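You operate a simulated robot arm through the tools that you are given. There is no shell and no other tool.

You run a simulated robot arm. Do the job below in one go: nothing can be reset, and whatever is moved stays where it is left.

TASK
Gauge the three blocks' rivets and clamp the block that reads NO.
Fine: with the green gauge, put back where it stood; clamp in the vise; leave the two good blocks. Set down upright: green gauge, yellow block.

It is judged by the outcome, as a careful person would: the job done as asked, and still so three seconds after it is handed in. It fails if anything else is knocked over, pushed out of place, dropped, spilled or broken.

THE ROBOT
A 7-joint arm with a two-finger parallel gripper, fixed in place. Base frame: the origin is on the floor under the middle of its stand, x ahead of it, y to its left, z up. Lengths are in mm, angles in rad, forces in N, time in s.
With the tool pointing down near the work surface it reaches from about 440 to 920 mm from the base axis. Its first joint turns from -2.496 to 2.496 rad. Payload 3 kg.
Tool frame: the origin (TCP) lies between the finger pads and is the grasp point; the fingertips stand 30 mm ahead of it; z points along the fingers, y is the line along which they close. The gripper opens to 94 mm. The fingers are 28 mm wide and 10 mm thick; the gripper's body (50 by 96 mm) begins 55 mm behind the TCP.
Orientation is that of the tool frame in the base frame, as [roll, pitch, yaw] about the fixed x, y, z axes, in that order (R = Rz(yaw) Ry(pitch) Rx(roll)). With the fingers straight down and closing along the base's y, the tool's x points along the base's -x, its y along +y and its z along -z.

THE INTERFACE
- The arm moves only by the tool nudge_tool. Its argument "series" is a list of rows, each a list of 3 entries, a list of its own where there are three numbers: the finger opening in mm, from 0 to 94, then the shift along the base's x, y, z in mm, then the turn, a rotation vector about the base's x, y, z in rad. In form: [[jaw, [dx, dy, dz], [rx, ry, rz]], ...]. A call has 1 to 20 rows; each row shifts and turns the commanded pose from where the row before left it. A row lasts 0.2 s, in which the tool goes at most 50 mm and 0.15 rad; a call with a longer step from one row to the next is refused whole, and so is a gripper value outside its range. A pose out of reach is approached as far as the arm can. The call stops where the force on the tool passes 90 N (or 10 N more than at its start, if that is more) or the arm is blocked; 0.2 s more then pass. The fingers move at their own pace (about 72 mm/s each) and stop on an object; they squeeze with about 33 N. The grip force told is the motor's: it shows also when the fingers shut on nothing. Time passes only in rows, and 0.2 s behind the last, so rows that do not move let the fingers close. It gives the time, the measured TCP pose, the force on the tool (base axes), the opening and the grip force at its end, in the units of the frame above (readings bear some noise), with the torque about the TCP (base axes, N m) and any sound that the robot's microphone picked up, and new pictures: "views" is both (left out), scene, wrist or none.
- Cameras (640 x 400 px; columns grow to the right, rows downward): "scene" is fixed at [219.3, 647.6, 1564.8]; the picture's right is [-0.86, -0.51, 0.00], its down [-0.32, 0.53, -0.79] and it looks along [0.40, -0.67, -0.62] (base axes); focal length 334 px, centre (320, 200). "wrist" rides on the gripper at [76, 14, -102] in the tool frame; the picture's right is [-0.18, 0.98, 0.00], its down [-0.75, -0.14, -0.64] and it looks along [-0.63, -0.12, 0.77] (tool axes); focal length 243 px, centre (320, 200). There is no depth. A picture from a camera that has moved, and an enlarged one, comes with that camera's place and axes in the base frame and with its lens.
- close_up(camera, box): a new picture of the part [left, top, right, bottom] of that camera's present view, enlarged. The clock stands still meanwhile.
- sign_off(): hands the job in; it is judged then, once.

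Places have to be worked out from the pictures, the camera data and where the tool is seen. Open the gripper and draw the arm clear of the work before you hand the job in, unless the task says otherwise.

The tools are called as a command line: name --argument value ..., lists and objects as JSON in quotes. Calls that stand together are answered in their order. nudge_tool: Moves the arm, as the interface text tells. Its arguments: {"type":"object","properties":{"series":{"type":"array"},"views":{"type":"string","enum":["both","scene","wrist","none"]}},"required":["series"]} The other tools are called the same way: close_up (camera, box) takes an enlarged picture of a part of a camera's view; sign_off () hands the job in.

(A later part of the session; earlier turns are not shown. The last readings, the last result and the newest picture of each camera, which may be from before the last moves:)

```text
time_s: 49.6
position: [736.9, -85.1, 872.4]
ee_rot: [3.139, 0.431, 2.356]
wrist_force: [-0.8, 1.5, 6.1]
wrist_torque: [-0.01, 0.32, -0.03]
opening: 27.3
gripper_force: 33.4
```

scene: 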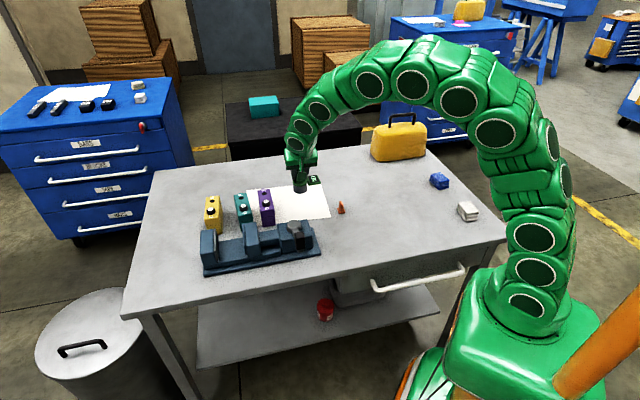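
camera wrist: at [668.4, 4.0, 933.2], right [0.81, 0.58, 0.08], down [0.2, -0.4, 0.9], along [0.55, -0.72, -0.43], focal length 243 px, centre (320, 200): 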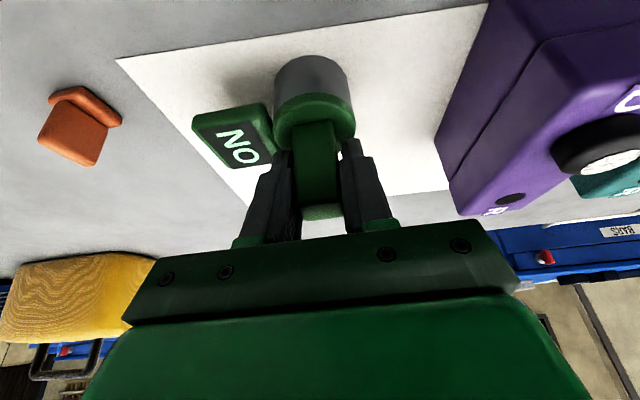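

The gauge stands on the table (force turned upward). I open the fingers to 36 mm and lift away straight up.

nudge_tool --series '[[27.5, [0, 0, 0], [0, 0, 0]], [29, [0, 0, 0], [0, 0, 0]], [32, [0, 0, 0], [0, 0, 0]], [35, [0, 0, 0], [0, 0, 0]], [35, [0, 0, 0], [0, 0, 0]]]' --views "wrist"

close_up --camera "wrist" --box '[220, 60, 420, 240]'

```text
time_s: 50.8
position: [737.5, -83.9, 870.7]
ee_rot: [3.141, 0.428, 2.356]
wrist_force: [-0.2, -0.2, -0.1]
wrist_torque: [0.01, 0.0, -0.02]
opening: 35.2
gripper_force: 0.2
camera wrist: at [668.5, 4.0, 931.7], right [0.81, 0.58, 0.08], down [0.2, -0.4, 0.9], along [0.55, -0.72, -0.43], focal length 243 px, centre (320, 200)
```

wrist: 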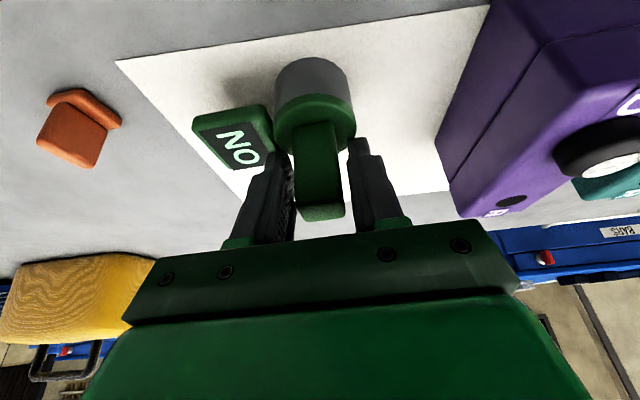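

```text
2.22 times, centred on (320, 150) of wrist
camera zoom: at [668.5, 4.0, 931.7], right [0.81, 0.58, 0.08], down [0.2, -0.4, 0.9], along [0.55, -0.72, -0.43], focal length 539 px, centre (320, 311)
```

zoom: 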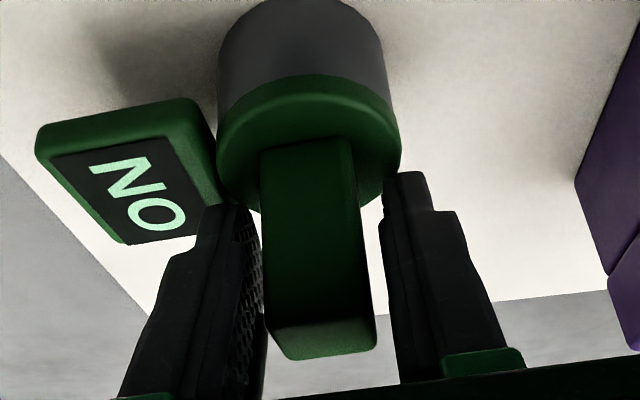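

Released cleanly; the gauge stands upright. I raise the tool straight up and check the gauge's place.

nudge_tool --series '[[35, [0, 0, 5], [0, 0, 0]], [35, [0, 0, 15], [0, 0, 0]], [35, [0, 0, 25], [0, 0, 0]], [35, [0, 0, 25], [0, 0, 0]], [35, [0, 0, 25], [0, 0, 0]], [50, [0, 0, 10], [0, 0, 0]], [50, [0, 0, 0], [0, 0, 0]]]'

close_up --camera "scene" --box '[250, 170, 350, 240]'

close_up --camera "wrist" --box '[180, 0, 380, 140]'

```text
time_s: 52.4
position: [737.8, -85.1, 976.0]
ee_rot: [-3.142, 0.43, 2.356]
wrist_force: [-1.0, -0.4, 0.1]
wrist_torque: [-0.01, -0.04, 0.0]
opening: 49.9
gripper_force: 0.1
camera wrist: at [668.2, 4.0, 1037.5], right [0.81, 0.58, 0.08], down [0.2, -0.4, 0.9], along [0.55, -0.72, -0.43], focal length 243 px, centre (320, 200)
```

scene: 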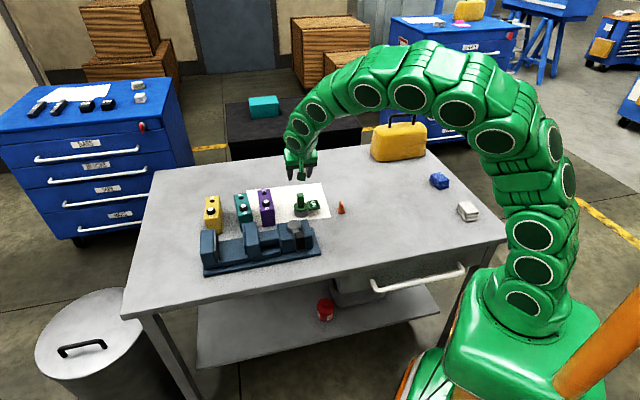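
wrist: 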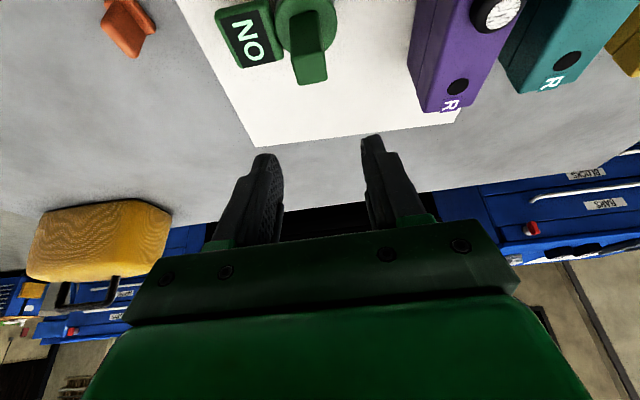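

```text
5.71 times, centred on (300, 205) of scene
camera zoom: at [219.3, 647.6, 1564.8], right [-0.86, -0.51, 0.0], down [-0.32, 0.53, -0.79], along [0.4, -0.67, -0.62], focal length 1906 px, centre (434, 171)
```

zoom: 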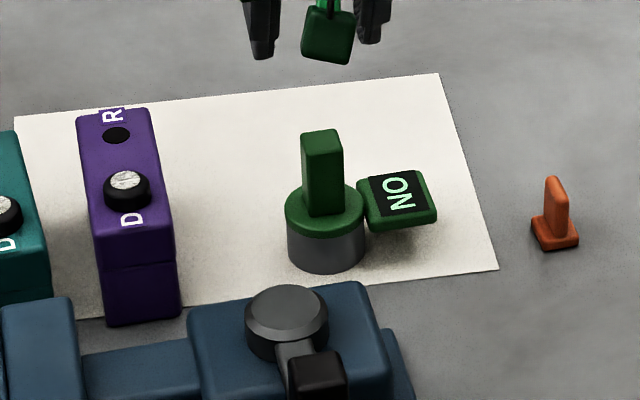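

```text
2.86 times, centred on (280, 70) of wrist
camera zoom: at [668.2, 4.0, 1037.5], right [0.81, 0.58, 0.08], down [0.2, -0.4, 0.9], along [0.55, -0.72, -0.43], focal length 693 px, centre (434, 571)
```

zoom: 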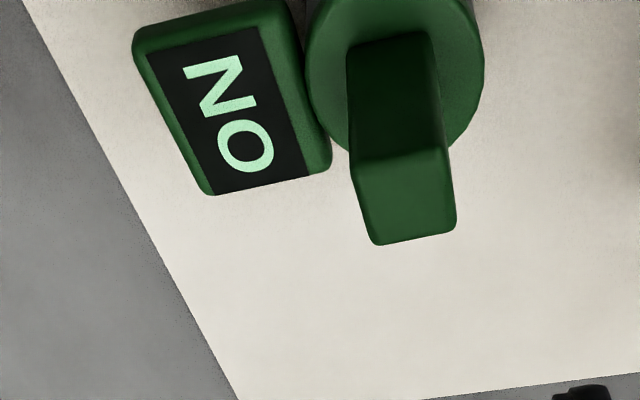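

The gauge stands back at its original place (within about 1 mm by the scene picture) and reads NO as the last value. Now I study the vise: I move the camera up and over to its near side to look at the jaws and lever.

nudge_tool --series '[[94, [0, 0, 40], [0, 0, 0]], [94, [-3, 40, 0], [0, 0, 0]], [94, [-3, 40, 0], [0, 0, 0]], [94, [-3, 40, 0], [0, 0, 0]], [94, [-3, 40, 0], [0, 0, 0]], [94, [-3, 40, 0], [0, 0, 0]], [94, [-3, 40, 0], [0, 0, 0]], [94, [0, 0, 0], [0, 0, 0]]]'

close_up --camera "wrist" --box '[80, 0, 400, 200]'

close_up --camera "wrist" --box '[320, 0, 640, 200]'

```text
time_s: 54.2
position: [716.9, 155.6, 1014.2]
ee_rot: [3.14, 0.429, 2.356]
wrist_force: [0.1, -0.2, 0.2]
wrist_torque: [-0.01, -0.03, 0.02]
opening: 94.0
gripper_force: 0.1
camera wrist: at [650.0, 244.2, 1076.7], right [0.81, 0.58, 0.08], down [0.19, -0.4, 0.9], along [0.55, -0.71, -0.43], focal length 243 px, centre (320, 200)
```

scene: 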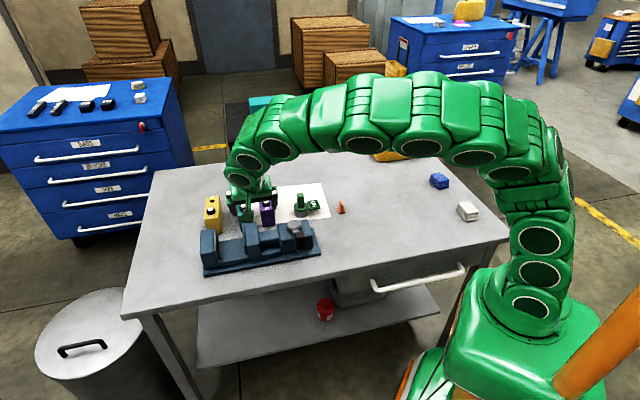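
wrist: 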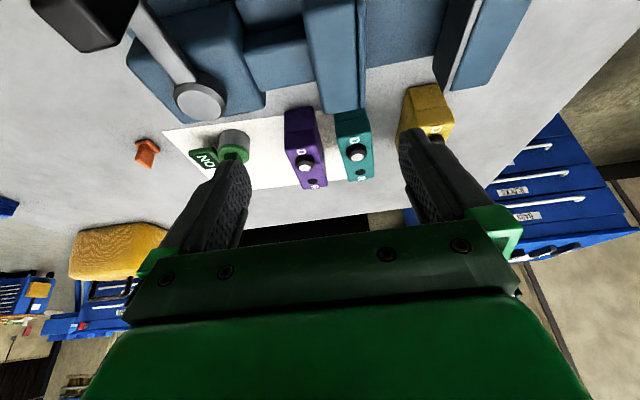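

```text
2.00 times, centred on (240, 100) of wrist
camera zoom: at [650.0, 244.2, 1076.7], right [0.81, 0.58, 0.08], down [0.19, -0.4, 0.9], along [0.55, -0.71, -0.43], focal length 485 px, centre (480, 400)
```

zoom: 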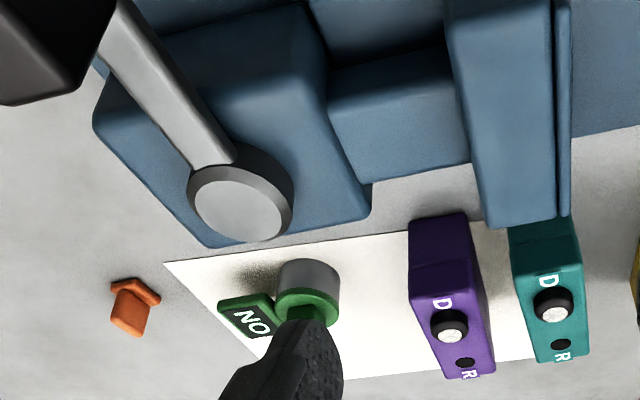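

```text
2.00 times, centred on (480, 100) of wrist
camera zoom: at [650.0, 244.2, 1076.7], right [0.81, 0.58, 0.08], down [0.19, -0.4, 0.9], along [0.55, -0.71, -0.43], focal length 485 px, centre (0, 400)
```

zoom: 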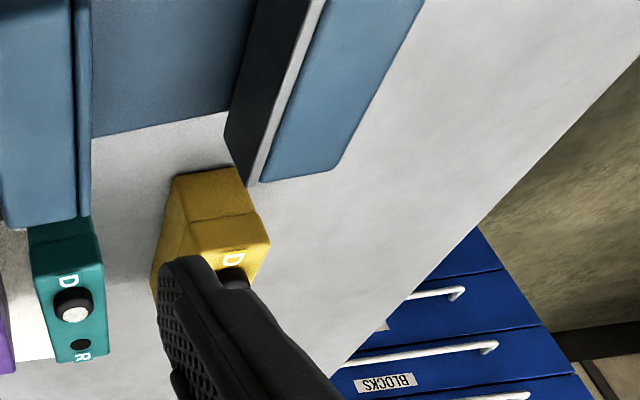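

I straighten the tool to vertical here so the camera looks down onto the vise.

nudge_tool --series '[[94, [0, 0, 0], [0.076, 0.076, 0]], [94, [0, 0, 0], [0.076, 0.076, 0]], [94, [0, 0, 10], [0.076, 0.076, 0]], [94, [0, 0, 10], [0.076, 0.076, 0]], [94, [0, 0, 0], [0, 0, 0]]]' --views "wrist"

close_up --camera "wrist" --box '[60, 0, 380, 200]'

close_up --camera "wrist" --box '[280, 0, 600, 200]'

```text
time_s: 55.4
position: [719.6, 154.6, 1036.5]
ee_rot: [3.141, 0.001, 2.356]
wrist_force: [-0.2, 0.1, 0.5]
wrist_torque: [0.0, 0.01, 0.01]
opening: 93.9
gripper_force: 0.0
camera wrist: at [676.0, 218.5, 1138.4], right [0.83, 0.56, 0.0], down [0.43, -0.63, 0.64], along [0.36, -0.53, -0.77], focal length 243 px, centre (320, 200)
```

wrist: 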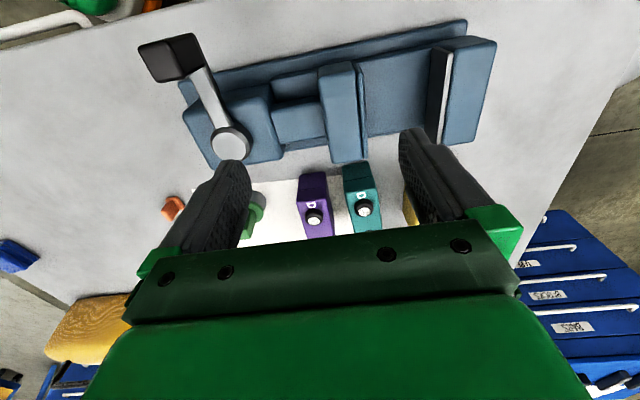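

```text
2.00 times, centred on (220, 100) of wrist
camera zoom: at [676.0, 218.5, 1138.4], right [0.83, 0.56, 0.0], down [0.43, -0.63, 0.64], along [0.36, -0.53, -0.77], focal length 485 px, centre (520, 400)
```

zoom: 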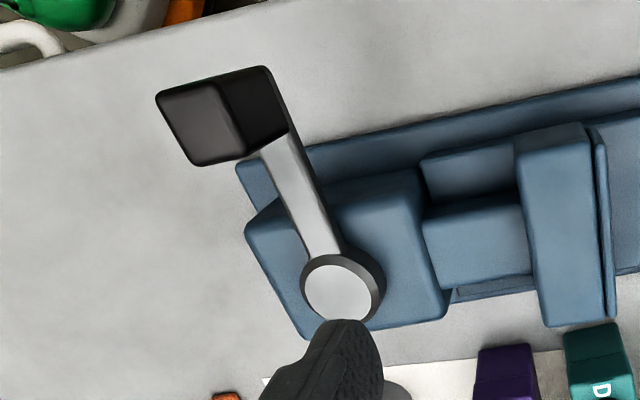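

```text
2.00 times, centred on (440, 100) of wrist
camera zoom: at [676.0, 218.5, 1138.4], right [0.83, 0.56, 0.0], down [0.43, -0.63, 0.64], along [0.36, -0.53, -0.77], focal length 485 px, centre (80, 400)
```

zoom: 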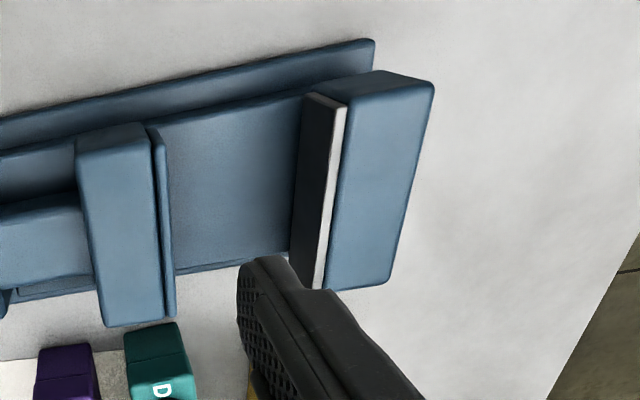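

Measured: fixed jaw face at e1≈737, movable jaw face at e1≈660 (gap ≈77 mm), jaws spanning e2≈382–476 with tops at z≈886, lever hub at (667,55,892) with its knob at (600,121), top z≈934. Now I re-tilt the tool, match the yellow block's slight yaw, and go above the block's middle (about (953,110)) with the fingers at 66 mm.

nudge_tool --series '[[80, [30, -6, -5], [-0.076, -0.076, 0]], [66, [30, -6, -5], [-0.076, -0.076, 0]], [66, [30, -6, -10], [-0.076, -0.076, 0]], [66, [30, -6, -10], [-0.076, -0.076, 0]], [66, [30, -6, -15], [0, 0, -0.035]], [66, [28, -5, -20], [0, 0, 0]], [66, [28, -5, -20], [0, 0, 0]], [66, [28, -5, -10], [0, 0, 0]], [66, [0, 0, 0], [0, 0, 0]]]'

close_up --camera "wrist" --box '[200, 20, 440, 180]'

```text
time_s: 57.4
position: [950.3, 108.5, 941.7]
ee_rot: [-3.142, 0.429, 2.322]
wrist_force: [0.2, 0.8, 0.0]
wrist_torque: [-0.01, 0.0, 0.02]
opening: 66.0
gripper_force: 0.1
camera wrist: at [887.1, 199.6, 1003.2], right [0.83, 0.55, 0.08], down [0.18, -0.4, 0.9], along [0.52, -0.73, -0.43], focal length 243 px, centre (320, 200)
```

scene: 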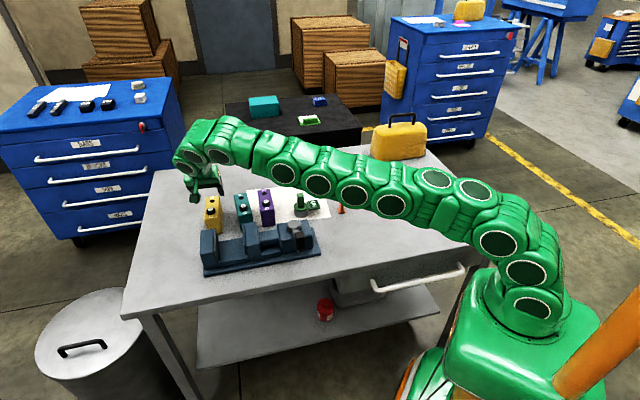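
wrist: 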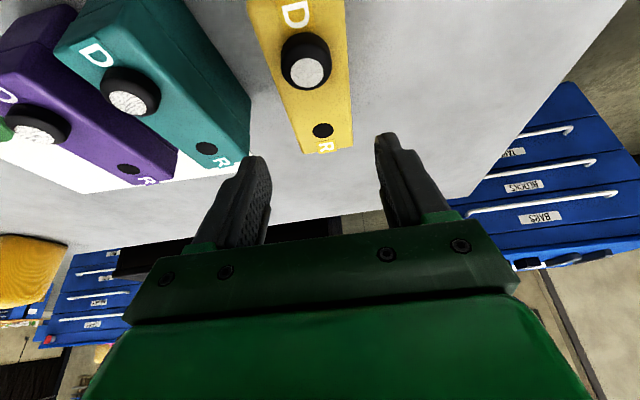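

```text
2.50 times, centred on (320, 100) of wrist
camera zoom: at [887.1, 199.6, 1003.2], right [0.83, 0.55, 0.08], down [0.18, -0.4, 0.9], along [0.52, -0.73, -0.43], focal length 606 px, centre (320, 450)
```

zoom: 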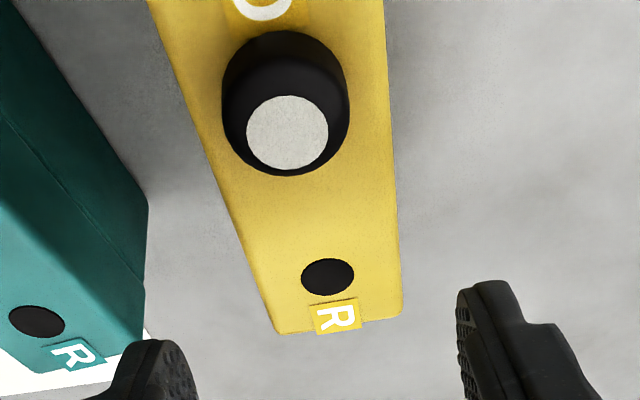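

The tool is over the block with matching yaw (block axis ≈ -46.8°, tool -46.95°). I trim (2.4,-0.5) and descend to TCP z≈865, fingers straddling the block.

nudge_tool --series '[[66, [2.4, -0.5, -20], [0, 0, 0]], [66, [0, 0, -20], [0, 0, 0]], [66, [0, 0, -15], [0, 0, 0]], [66, [0, 0, -12], [0, 0, 0]], [66, [0, 0, -10], [0, 0, 0]], [66, [0, 0, 0], [0, 0, 0]]]'

close_up --camera "wrist" --box '[180, 20, 460, 220]'

```text
time_s: 58.8
position: [953.9, 109.6, 864.4]
ee_rot: [3.141, 0.429, 2.321]
wrist_force: [0.0, 0.0, 0.7]
wrist_torque: [0.0, 0.02, 0.02]
opening: 65.7
gripper_force: 0.1
camera wrist: at [888.7, 200.6, 925.2], right [0.83, 0.55, 0.08], down [0.18, -0.4, 0.9], along [0.52, -0.73, -0.43], focal length 243 px, centre (320, 200)
```

scene: 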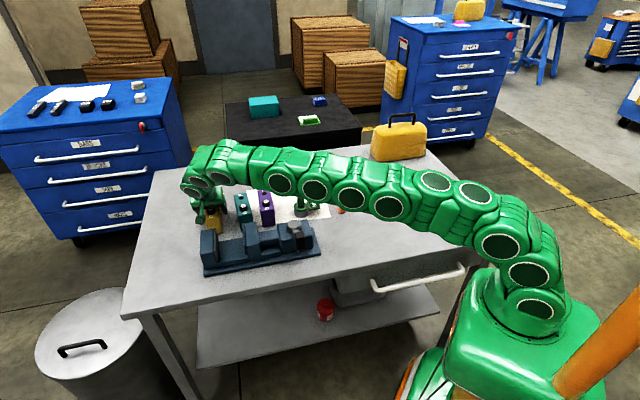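
wrist: 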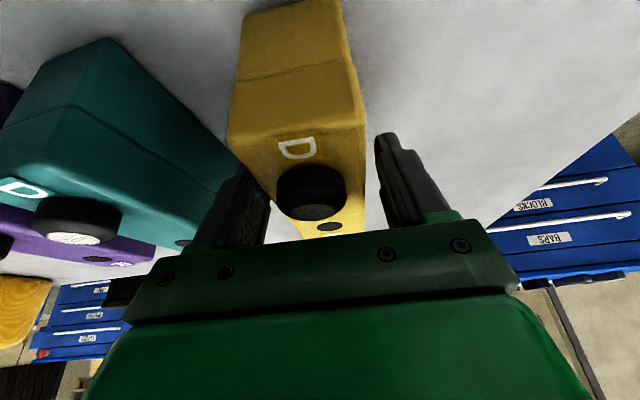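

```text
2.00 times, centred on (320, 120) of wrist
camera zoom: at [888.7, 200.6, 925.2], right [0.83, 0.55, 0.08], down [0.18, -0.4, 0.9], along [0.52, -0.73, -0.43], focal length 485 px, centre (320, 360)
```

zoom: 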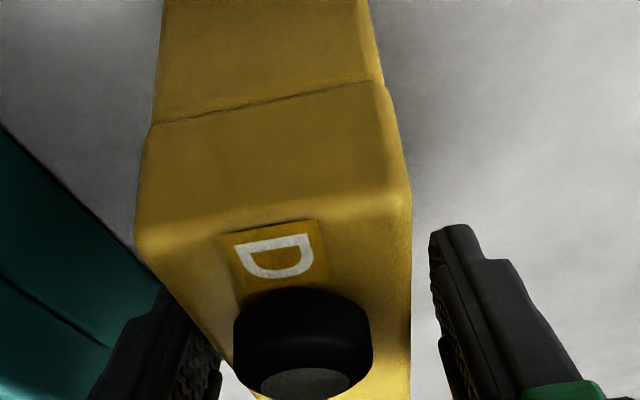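

The fingers straddle the yellow block. I close them on its sides.

nudge_tool --series '[[56, [0, 0, 0], [0, 0, 0]], [50, [0, 0, 0], [0, 0, 0]], [44, [0, 0, 0], [0, 0, 0]], [20, [0, 0, 0], [0, 0, 0]], [0, [0, 0, 0], [0, 0, 0]], [0, [0, 0, 0], [0, 0, 0]], [0, [0, 0, 0], [0, 0, 0]]]' --views "wrist"

close_up --camera "wrist" --box '[180, 20, 460, 220]'

close_up --camera "scene" --box '[170, 140, 290, 240]'

```text
time_s: 60.4
position: [954.1, 108.8, 864.0]
ee_rot: [-3.14, 0.429, 2.32]
wrist_force: [-0.4, 1.5, -0.1]
wrist_torque: [-0.01, 0.02, -0.03]
opening: 50.2
gripper_force: 33.1
camera wrist: at [888.6, 200.4, 925.2], right [0.83, 0.55, 0.08], down [0.18, -0.4, 0.9], along [0.52, -0.73, -0.43], focal length 243 px, centre (320, 200)
```

wrist: 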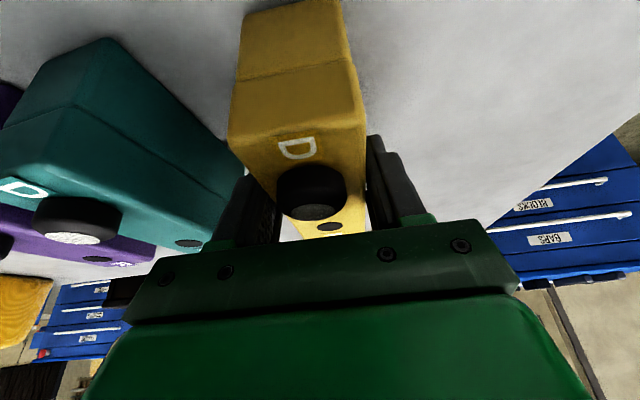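

```text
2.00 times, centred on (320, 120) of wrist
camera zoom: at [888.6, 200.4, 925.2], right [0.83, 0.55, 0.08], down [0.18, -0.4, 0.9], along [0.52, -0.73, -0.43], focal length 485 px, centre (320, 360)
```

zoom: 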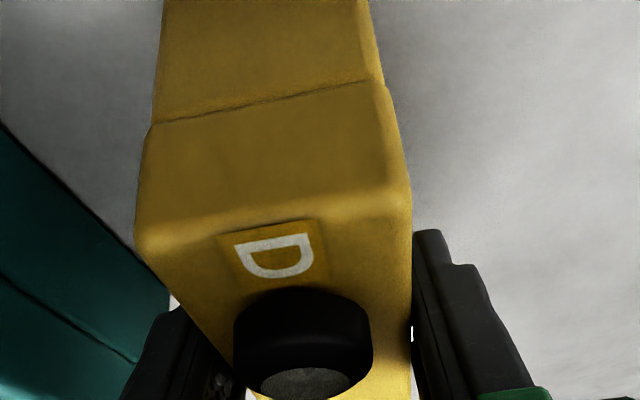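

```text
4.00 times, centred on (230, 190) of scene
camera zoom: at [219.3, 647.6, 1564.8], right [-0.86, -0.51, 0.0], down [-0.32, 0.53, -0.79], along [0.4, -0.67, -0.62], focal length 1334 px, centre (680, 240)
```

zoom: 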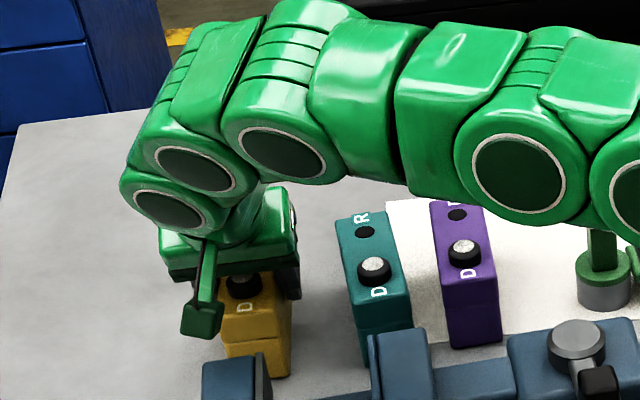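

The block is 50 mm wide. Since the finger's thicker part should stay above the vise jaws (top ≈886, bed ≈841), I re-grip about 9 mm higher before lifting.

nudge_tool --series '[[52, [0, 0, 0], [0, 0, 0]], [56, [0, 0, 0], [0, 0, 0]], [58, [0, 0, 0], [0, 0, 0]], [58, [0, 0, 5], [0, 0, 0]], [58, [0, 0, 4], [0, 0, 0]], [54, [0, 0, 0], [0, 0, 0]], [50, [0, 0, 0], [0, 0, 0]], [30, [0, 0, 0], [0, 0, 0]], [0, [0, 0, 0], [0, 0, 0]], [0, [0, 0, 0], [0, 0, 0]], [0, [0, 0, 0], [0, 0, 0]]]' --views "wrist"

close_up --camera "wrist" --box '[180, 20, 460, 220]'

```text
time_s: 62.8
position: [953.5, 109.6, 872.7]
ee_rot: [-3.141, 0.43, 2.321]
wrist_force: [0.0, -0.3, -0.9]
wrist_torque: [0.02, -0.04, -0.01]
opening: 50.1
gripper_force: 33.4
camera wrist: at [889.1, 200.7, 934.4], right [0.83, 0.55, 0.08], down [0.18, -0.4, 0.9], along [0.52, -0.73, -0.43], focal length 243 px, centre (320, 200)
```

wrist: 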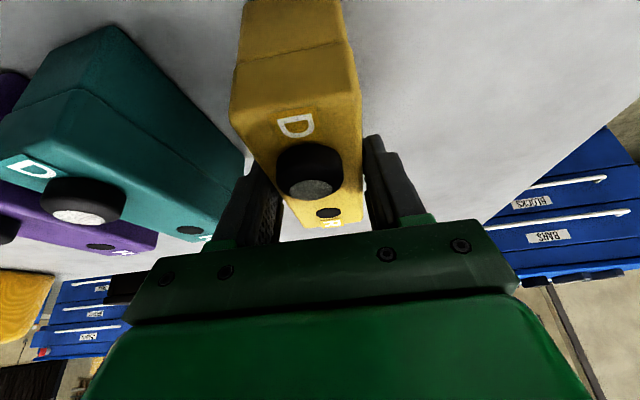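

```text
2.00 times, centred on (320, 120) of wrist
camera zoom: at [889.1, 200.7, 934.4], right [0.83, 0.55, 0.08], down [0.18, -0.4, 0.9], along [0.52, -0.73, -0.43], focal length 485 px, centre (320, 360)
```

zoom: 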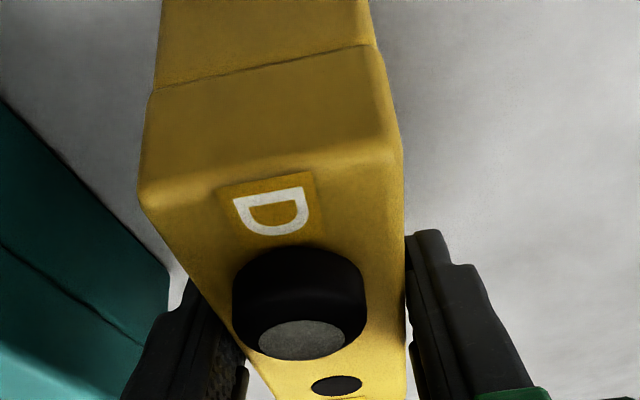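

Re-gripped at TCP z≈873. I lift gently and check the load.

nudge_tool --series '[[0, [0, 0, 1], [0, 0, 0]], [0, [0, 0, 2], [0, 0, 0]], [0, [0, 0, 3], [0, 0, 0]], [0, [0, 0, 4], [0, 0, 0]], [0, [0, 0, 0], [0, 0, 0]]]' --views "wrist"

```text
time_s: 64.0
position: [953.9, 110.5, 881.9]
ee_rot: [-3.141, 0.43, 2.323]
wrist_force: [-0.7, -0.5, -4.3]
wrist_torque: [-0.03, -0.02, 0.0]
opening: 50.0
gripper_force: 33.1
camera wrist: at [889.8, 200.3, 944.0], right [0.83, 0.55, 0.08], down [0.18, -0.4, 0.9], along [0.52, -0.73, -0.43], focal length 243 px, centre (320, 200)
```

wrist: 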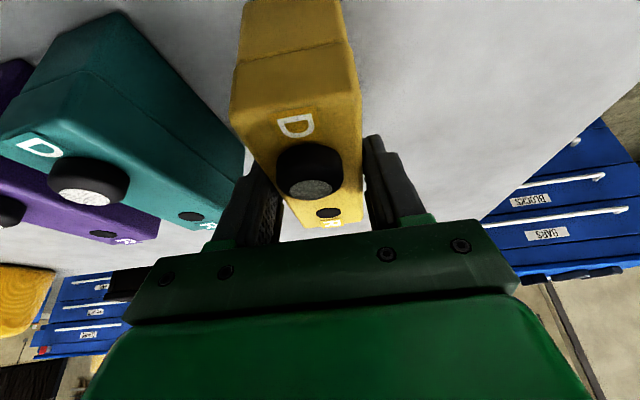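

The block hangs steady (about 4 N). I raise it, drifting slightly inward, to TCP z≈980 so its bottom (≈906) will clear the vise.

nudge_tool --series '[[0, [0, 0, 8], [0, 0, 0]], [0, [0, 0, 12], [0, 0, 0]], [0, [0, 0, 14], [0, 0, 0]], [0, [-5, 1, 12], [0, 0, 0]], [0, [-5, 1, 12], [0, 0, 0]], [0, [-6, 1, 12], [0, 0, 0]], [0, [-6, 1, 12], [0, 0, 0]], [0, [-3, 0, 10], [0, 0, 0]], [0, [-3, 0, 6], [0, 0, 0]], [0, [0, 0, 0], [0, 0, 0]]]'

close_up --camera "scene" --box '[170, 130, 330, 280]'

```text
time_s: 66.2
position: [926.3, 113.0, 979.2]
ee_rot: [3.141, 0.43, 2.32]
wrist_force: [0.1, 0.0, -4.4]
wrist_torque: [-0.02, -0.01, 0.0]
opening: 49.8
gripper_force: 33.2
camera wrist: at [861.0, 204.6, 1041.8], right [0.83, 0.55, 0.08], down [0.18, -0.4, 0.9], along [0.52, -0.73, -0.43], focal length 243 px, centre (320, 200)
```

scene: 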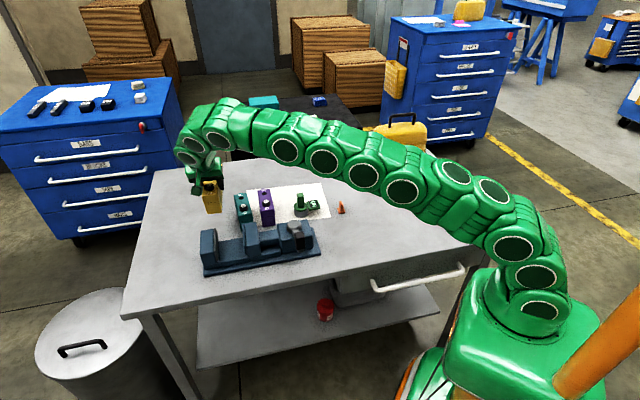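
wrist: 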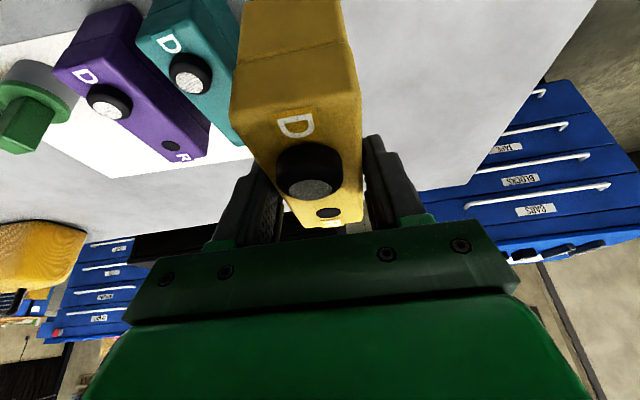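

```text
2.67 times, centred on (250, 205) of scene
camera zoom: at [219.3, 647.6, 1564.8], right [-0.86, -0.51, 0.0], down [-0.32, 0.53, -0.79], along [0.4, -0.67, -0.62], focal length 890 px, centre (507, 187)
```

zoom: 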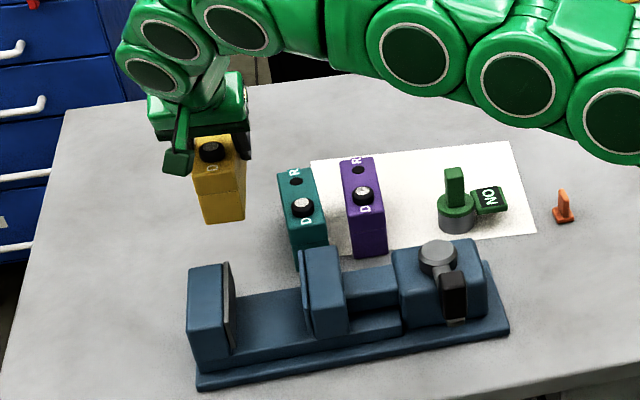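

The block is upright and clear. I raise a bit more, turn it square to the vise, and carry it over the jaw gap (TCP target about (794,195)).

nudge_tool --series '[[0, [0, 0, 8], [0, 0, 0.02]], [0, [0, 0, 6], [0, 0, 0.018]], [0, [-8.6, 5.2, 0], [0, 0, 0]], [0, [-16.6, 10.2, 0], [0, 0, 0]], [0, [-18, 11, 0], [0, 0, 0]], [0, [-18, 11, 0], [0, 0, 0]], [0, [-18, 11, 0], [0, 0, 0]], [0, [-18, 11, 0], [0, 0, 0]], [0, [-17, 10.4, 0], [0, 0, 0]], [0, [-12, 7.4, 0], [0, 0, 0]], [0, [-6.5, 4.1, 0], [0, 0, 0]], [0, [0, 0, 0], [0, 0, 0]]]'

close_up --camera "wrist" --box '[160, 0, 480, 200]'

close_up --camera "scene" --box '[180, 150, 340, 290]'

```text
time_s: 68.8
position: [794.5, 195.9, 995.4]
ee_rot: [-3.14, 0.429, 2.357]
wrist_force: [0.0, -0.4, -4.2]
wrist_torque: [0.03, -0.02, 0.03]
opening: 50.1
gripper_force: 33.0
camera wrist: at [725.7, 283.1, 1056.9], right [0.81, 0.58, 0.08], down [0.2, -0.39, 0.9], along [0.55, -0.71, -0.43], focal length 243 px, centre (320, 200)
```

scene: 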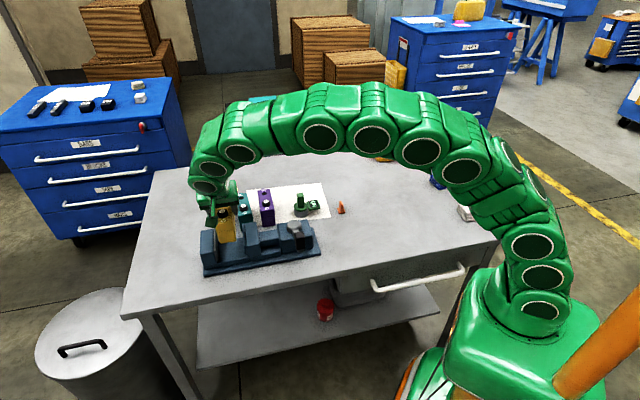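
wrist: 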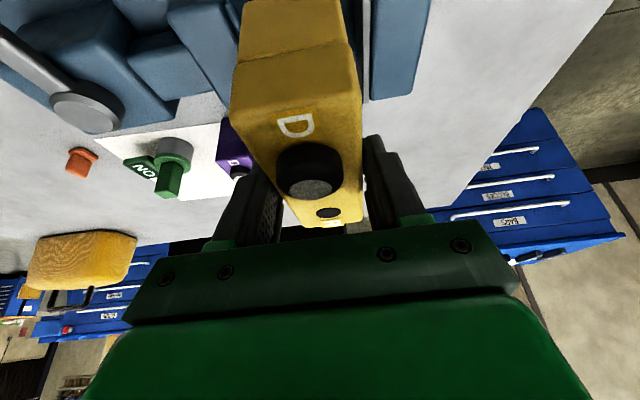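

```text
2.00 times, centred on (320, 100) of wrist
camera zoom: at [725.7, 283.1, 1056.9], right [0.81, 0.58, 0.08], down [0.2, -0.39, 0.9], along [0.55, -0.71, -0.43], focal length 485 px, centre (320, 400)
```

zoom: 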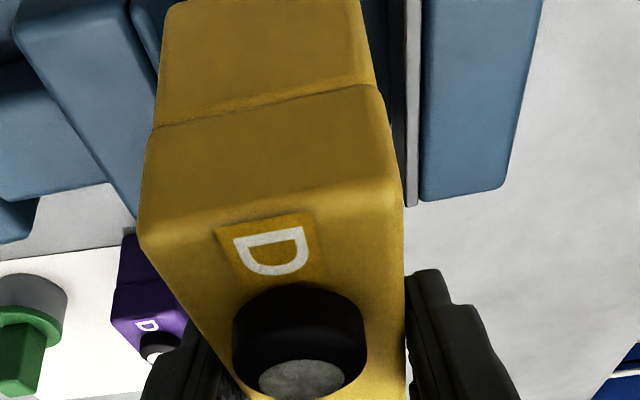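

```text
2.86 times, centred on (260, 220) of scene
camera zoom: at [219.3, 647.6, 1564.8], right [-0.86, -0.51, 0.0], down [-0.32, 0.53, -0.79], along [0.4, -0.67, -0.62], focal length 953 px, centre (491, 143)
```

zoom: 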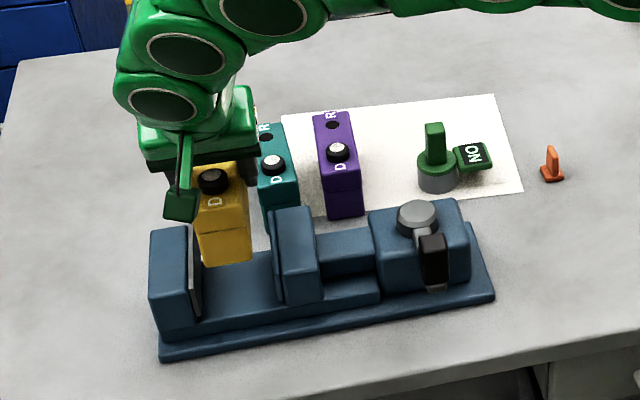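

The block is centred over the gap: fixed face at e1≈738.5, block sides at about 674 and 724, movable face ≈660. I lower it between the jaws partway and check.

nudge_tool --series '[[0, [0, 0, -8], [0, 0, 0]], [0, [0, 0, -10], [0, 0, 0]], [0, [0, 0, -10], [0, 0, 0]], [0, [0, 0, -10], [0, 0, 0]], [0, [0, 0, -8], [0, 0, 0]], [0, [0, 0, -6], [0, 0, 0]], [0, [0, 0, 0], [0, 0, 0]]]'

close_up --camera "wrist" --box '[160, 0, 480, 200]'

close_up --camera "scene" --box '[190, 170, 290, 270]'

```text
time_s: 70.4
position: [793.0, 195.5, 942.4]
ee_rot: [-3.141, 0.431, 2.359]
wrist_force: [0.2, 0.1, -4.9]
wrist_torque: [0.01, 0.02, 0.0]
opening: 49.9
gripper_force: 32.6
camera wrist: at [725.0, 283.9, 1003.8], right [0.81, 0.58, 0.08], down [0.2, -0.39, 0.9], along [0.55, -0.71, -0.43], focal length 243 px, centre (320, 200)
```

scene: 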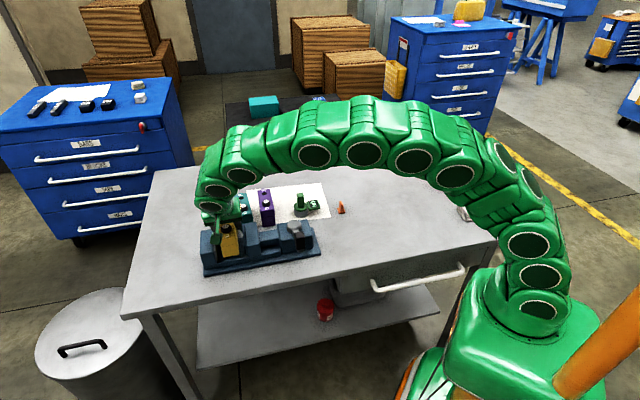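
wrist: 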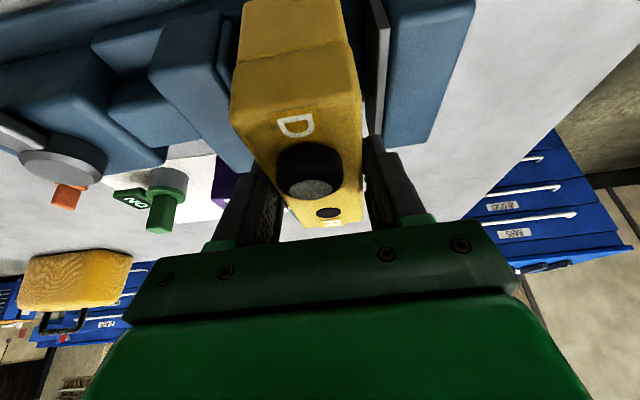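

```text
2.00 times, centred on (320, 100) of wrist
camera zoom: at [725.0, 283.9, 1003.8], right [0.81, 0.58, 0.08], down [0.2, -0.39, 0.9], along [0.55, -0.71, -0.43], focal length 485 px, centre (320, 400)
```

zoom: 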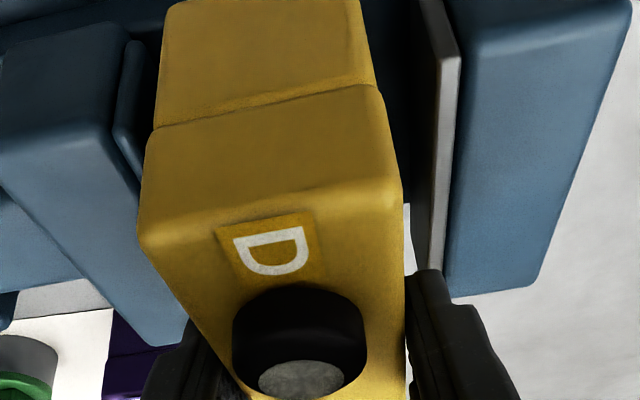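

```text
4.00 times, centred on (240, 220) of scene
camera zoom: at [219.3, 647.6, 1564.8], right [-0.86, -0.51, 0.0], down [-0.32, 0.53, -0.79], along [0.4, -0.67, -0.62], focal length 1334 px, centre (640, 120)
```

zoom: 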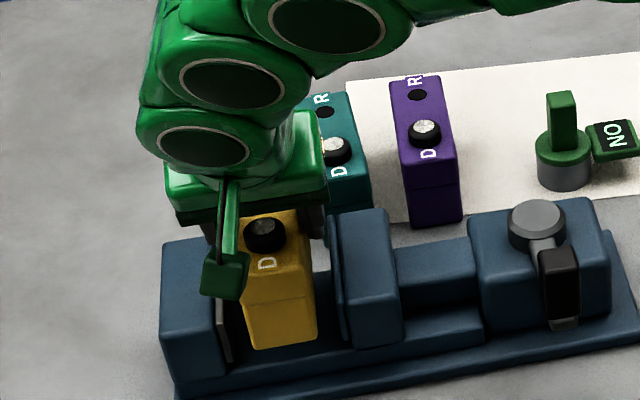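

The block is entering the gap centrally with clearance on both sides. I lower further, slowing near the bed.

nudge_tool --series '[[0, [0, 0, -6], [0, 0, 0]], [0, [0, 0, -5], [0, 0, 0]], [0, [0, 0, -4], [0, 0, 0]], [0, [0, 0, -3], [0, 0, 0]], [0, [0, 0, 0], [0, 0, 0]]]' --views "wrist"

close_up --camera "wrist" --box '[160, 40, 480, 240]'

```text
time_s: 71.6
position: [794.5, 196.1, 924.9]
ee_rot: [-3.141, 0.431, 2.361]
wrist_force: [-1.0, -0.1, -4.3]
wrist_torque: [-0.01, -0.02, -0.01]
opening: 50.0
gripper_force: 33.1
camera wrist: at [725.7, 283.7, 986.2], right [0.81, 0.58, 0.08], down [0.2, -0.39, 0.9], along [0.55, -0.71, -0.43], focal length 243 px, centre (320, 200)
```

wrist: 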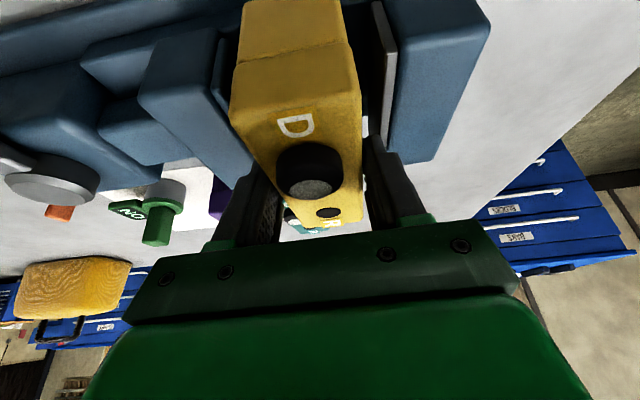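

```text
2.00 times, centred on (320, 140) of wrist
camera zoom: at [725.7, 283.7, 986.2], right [0.81, 0.58, 0.08], down [0.2, -0.39, 0.9], along [0.55, -0.71, -0.43], focal length 485 px, centre (320, 320)
```

zoom: 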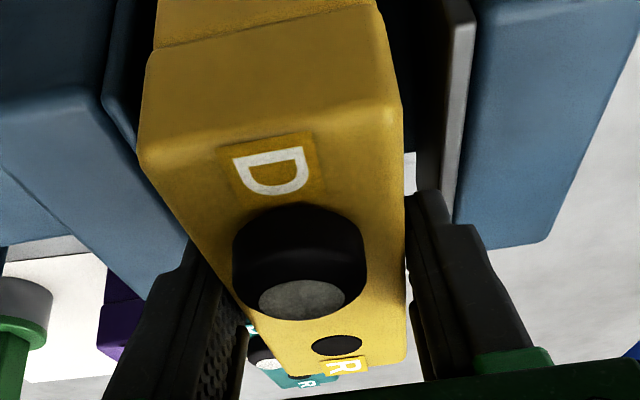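

nudge_tool --series '[[0, [0, 0, -2], [0, 0, 0]], [0, [0, 0, -2], [0, 0, 0]], [0, [0, 0, -2], [0, 0, 0]], [0, [0, 0, 0], [0, 0, 0]]]' --views "none"

```text
time_s: 72.6
position: [795.4, 194.6, 918.9]
ee_rot: [3.141, 0.429, 2.359]
wrist_force: [-0.1, -0.3, -4.7]
wrist_torque: [-0.01, 0.0, -0.01]
opening: 50.1
gripper_force: 32.7
```

Still free at TCP z≈919. I continue in 1.5 mm steps.

nudge_tool --series '[[0, [0, 0, -1.5], [0, 0, 0]], [0, [0, 0, -1.5], [0, 0, 0]], [0, [0, 0, 0], [0, 0, 0]]]' --views "wrist"

close_up --camera "wrist" --box '[160, 40, 480, 240]'

close_up --camera "scene" --box '[190, 180, 290, 270]'

```text
time_s: 73.4
position: [795.1, 193.5, 914.8]
ee_rot: [-3.141, 0.428, 2.358]
wrist_force: [0.0, 0.4, -4.3]
wrist_torque: [-0.03, 0.03, -0.03]
opening: 50.2
gripper_force: 33.4
camera wrist: at [726.1, 282.9, 976.8], right [0.81, 0.58, 0.08], down [0.2, -0.39, 0.9], along [0.55, -0.71, -0.43], focal length 243 px, centre (320, 200)
```

wrist: 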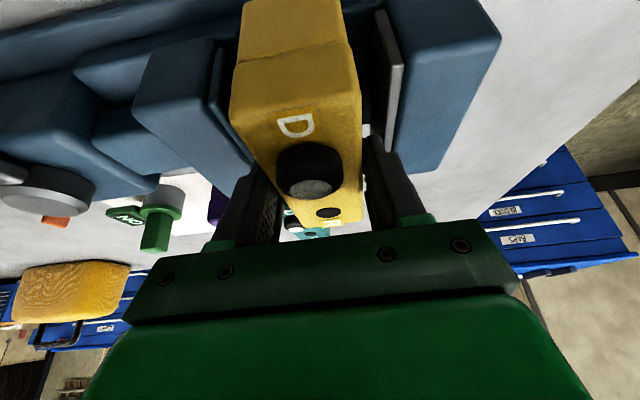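

```text
2.00 times, centred on (320, 140) of wrist
camera zoom: at [726.1, 282.9, 976.8], right [0.81, 0.58, 0.08], down [0.2, -0.39, 0.9], along [0.55, -0.71, -0.43], focal length 485 px, centre (320, 320)
```

zoom: 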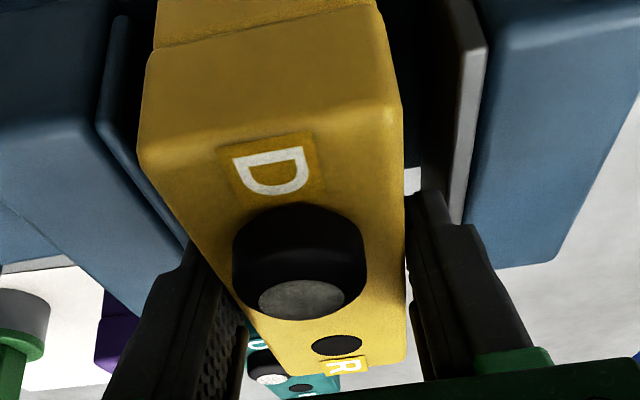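

```text
4.44 times, centred on (240, 225) of scene
camera zoom: at [219.3, 647.6, 1564.8], right [-0.86, -0.51, 0.0], down [-0.32, 0.53, -0.79], along [0.4, -0.67, -0.62], focal length 1483 px, centre (676, 89)
```

zoom: 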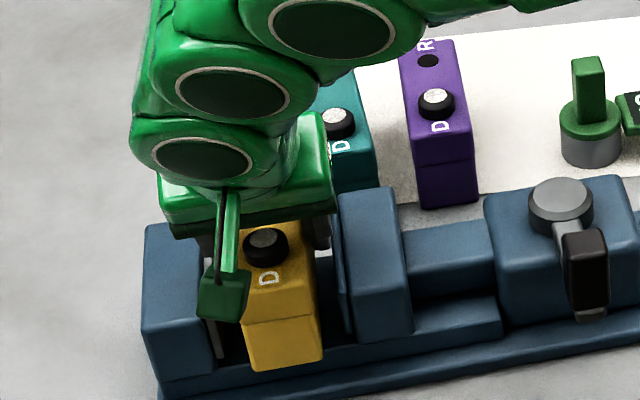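

nudge_tool --series '[[0, [0, 0, -1.5], [0, 0, 0]], [0, [0, 0, -1.5], [0, 0, 0]], [0, [0, 0, 0], [0, 0, 0]]]' --views "none"

```text
time_s: 74.2
position: [794.3, 195.0, 912.8]
ee_rot: [3.141, 0.43, 2.359]
wrist_force: [0.5, 0.1, -3.6]
wrist_torque: [0.02, 0.0, 0.0]
opening: 50.1
gripper_force: 33.1
```

nudge_tool --series '[[0, [0, 0, -1.5], [0, 0, 0]], [0, [0, 0, -1], [0, 0, 0]], [0, [0, 0, 0], [0, 0, 0]]]' --views "wrist"

close_up --camera "wrist" --box '[320, 60, 480, 240]'

close_up --camera "wrist" --box '[180, 60, 340, 240]'

```text
time_s: 75.0
position: [794.2, 194.5, 910.0]
ee_rot: [3.141, 0.431, 2.358]
wrist_force: [-0.5, -0.9, -3.7]
wrist_torque: [-0.01, -0.01, 0.01]
opening: 50.1
gripper_force: 32.3
camera wrist: at [726.4, 283.2, 971.3], right [0.81, 0.58, 0.08], down [0.2, -0.39, 0.9], along [0.55, -0.71, -0.43], focal length 243 px, centre (320, 200)
```

wrist: 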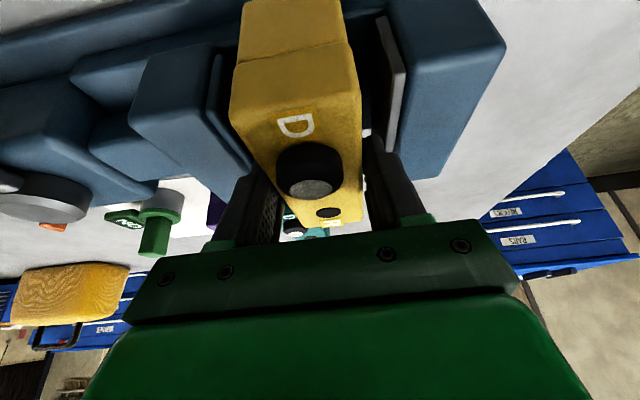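

```text
2.22 times, centred on (400, 150) of wrist
camera zoom: at [726.4, 283.2, 971.3], right [0.81, 0.58, 0.08], down [0.2, -0.39, 0.9], along [0.55, -0.71, -0.43], focal length 539 px, centre (142, 311)
```

zoom: 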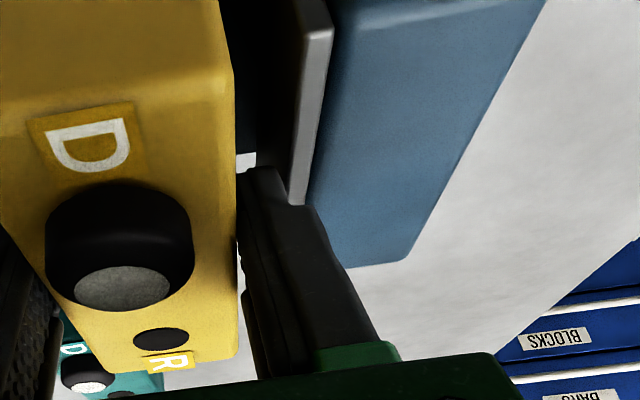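

```text
2.22 times, centred on (260, 150) of wrist
camera zoom: at [726.4, 283.2, 971.3], right [0.81, 0.58, 0.08], down [0.2, -0.39, 0.9], along [0.55, -0.71, -0.43], focal length 539 px, centre (453, 311)
```

zoom: 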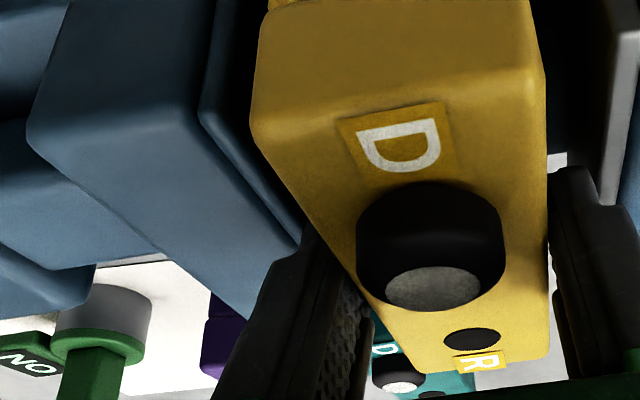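

Still no contact at TCP z≈910. I check the bed's level relative to the block's bottom in the scene picture before going further.

close_up --camera "scene" --box '[195, 215, 275, 280]'

```text
6.15 times, centred on (235, 248) of scene
camera zoom: at [219.3, 647.6, 1564.8], right [-0.86, -0.51, 0.0], down [-0.32, 0.53, -0.79], along [0.4, -0.67, -0.62], focal length 2053 px, centre (843, -92)
```

zoom: 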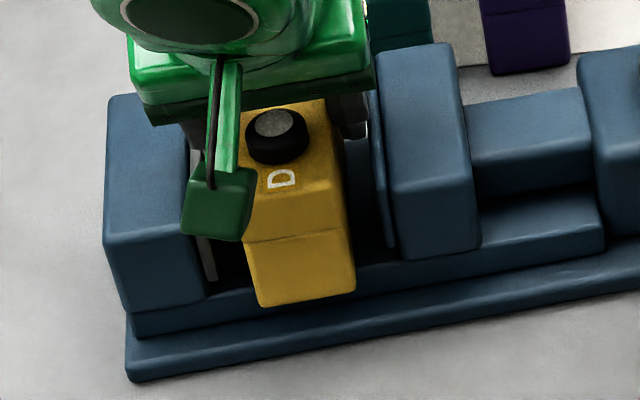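

close_up --camera "scene" --box '[205, 240, 265, 275]'

```text
10.67 times, centred on (235, 258) of scene
camera zoom: at [219.3, 647.6, 1564.8], right [-0.86, -0.51, 0.0], down [-0.32, 0.53, -0.79], along [0.4, -0.67, -0.62], focal length 3559 px, centre (1227, -413)
```

zoom: 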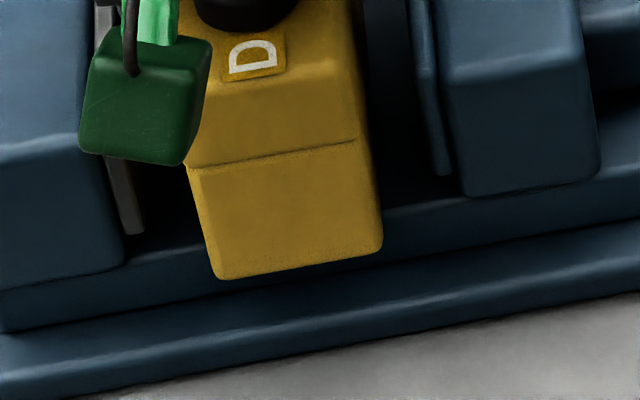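

The bed's edge sits at about z≈839, so contact must be near. I go on in 1 mm steps.

nudge_tool --series '[[0, [0, 0, -1], [0, 0, 0]], [0, [0, 0, -1], [0, 0, 0]], [0, [0, 0, 0], [0, 0, 0]]]' --views "none"

```text
time_s: 75.8
position: [795.6, 194.0, 907.9]
ee_rot: [-3.141, 0.429, 2.359]
wrist_force: [-0.7, -0.3, -1.2]
wrist_torque: [-0.18, -0.03, 0.0]
opening: 49.9
gripper_force: 33.4
```

Contact begins (load dropped by about 3 N, felt toward the block's far end). I press 1 mm further and read again.

nudge_tool --series '[[0, [0, 0, -0.7], [0, 0, 0]], [0, [0, 0, 0], [0, 0, 0]]]' --views "none"

close_up --camera "scene" --box '[205, 215, 265, 265]'

close_up --camera "wrist" --box '[160, 0, 480, 240]'

```text
time_s: 76.4
position: [795.2, 194.4, 907.9]
ee_rot: [3.139, 0.432, 2.358]
wrist_force: [3.8, 0.0, 7.1]
wrist_torque: [-0.24, -0.14, 0.06]
opening: 50.1
gripper_force: 32.5
```

```text
8.00 times, centred on (235, 240) of scene
camera zoom: at [219.3, 647.6, 1564.8], right [-0.86, -0.51, 0.0], down [-0.32, 0.53, -0.79], along [0.4, -0.67, -0.62], focal length 2669 px, centre (1000, -120)
```

zoom: 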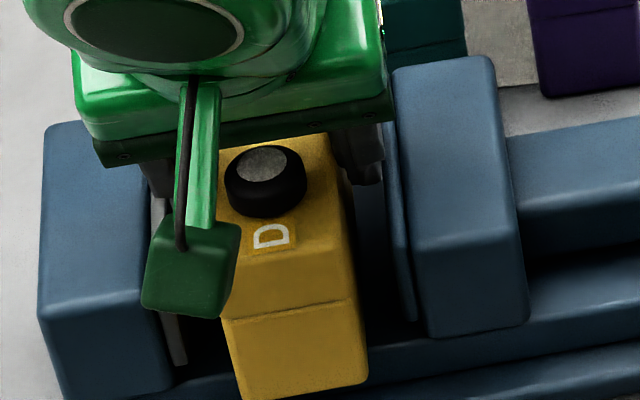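

```text
1.67 times, centred on (320, 120) of wrist
camera zoom: at [726.1, 283.0, 969.4], right [0.81, 0.58, 0.08], down [0.2, -0.39, 0.9], along [0.55, -0.71, -0.43], focal length 404 px, centre (320, 333)
```

zoom: 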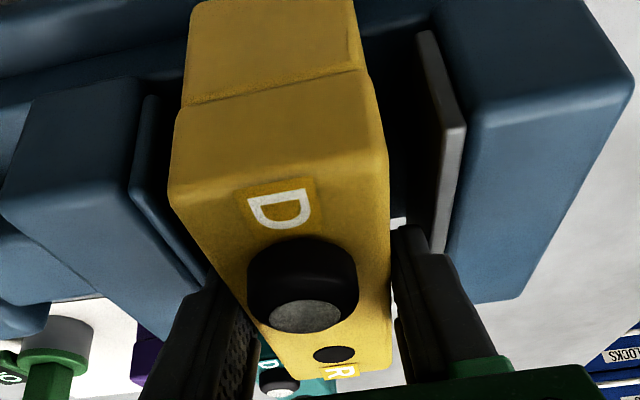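

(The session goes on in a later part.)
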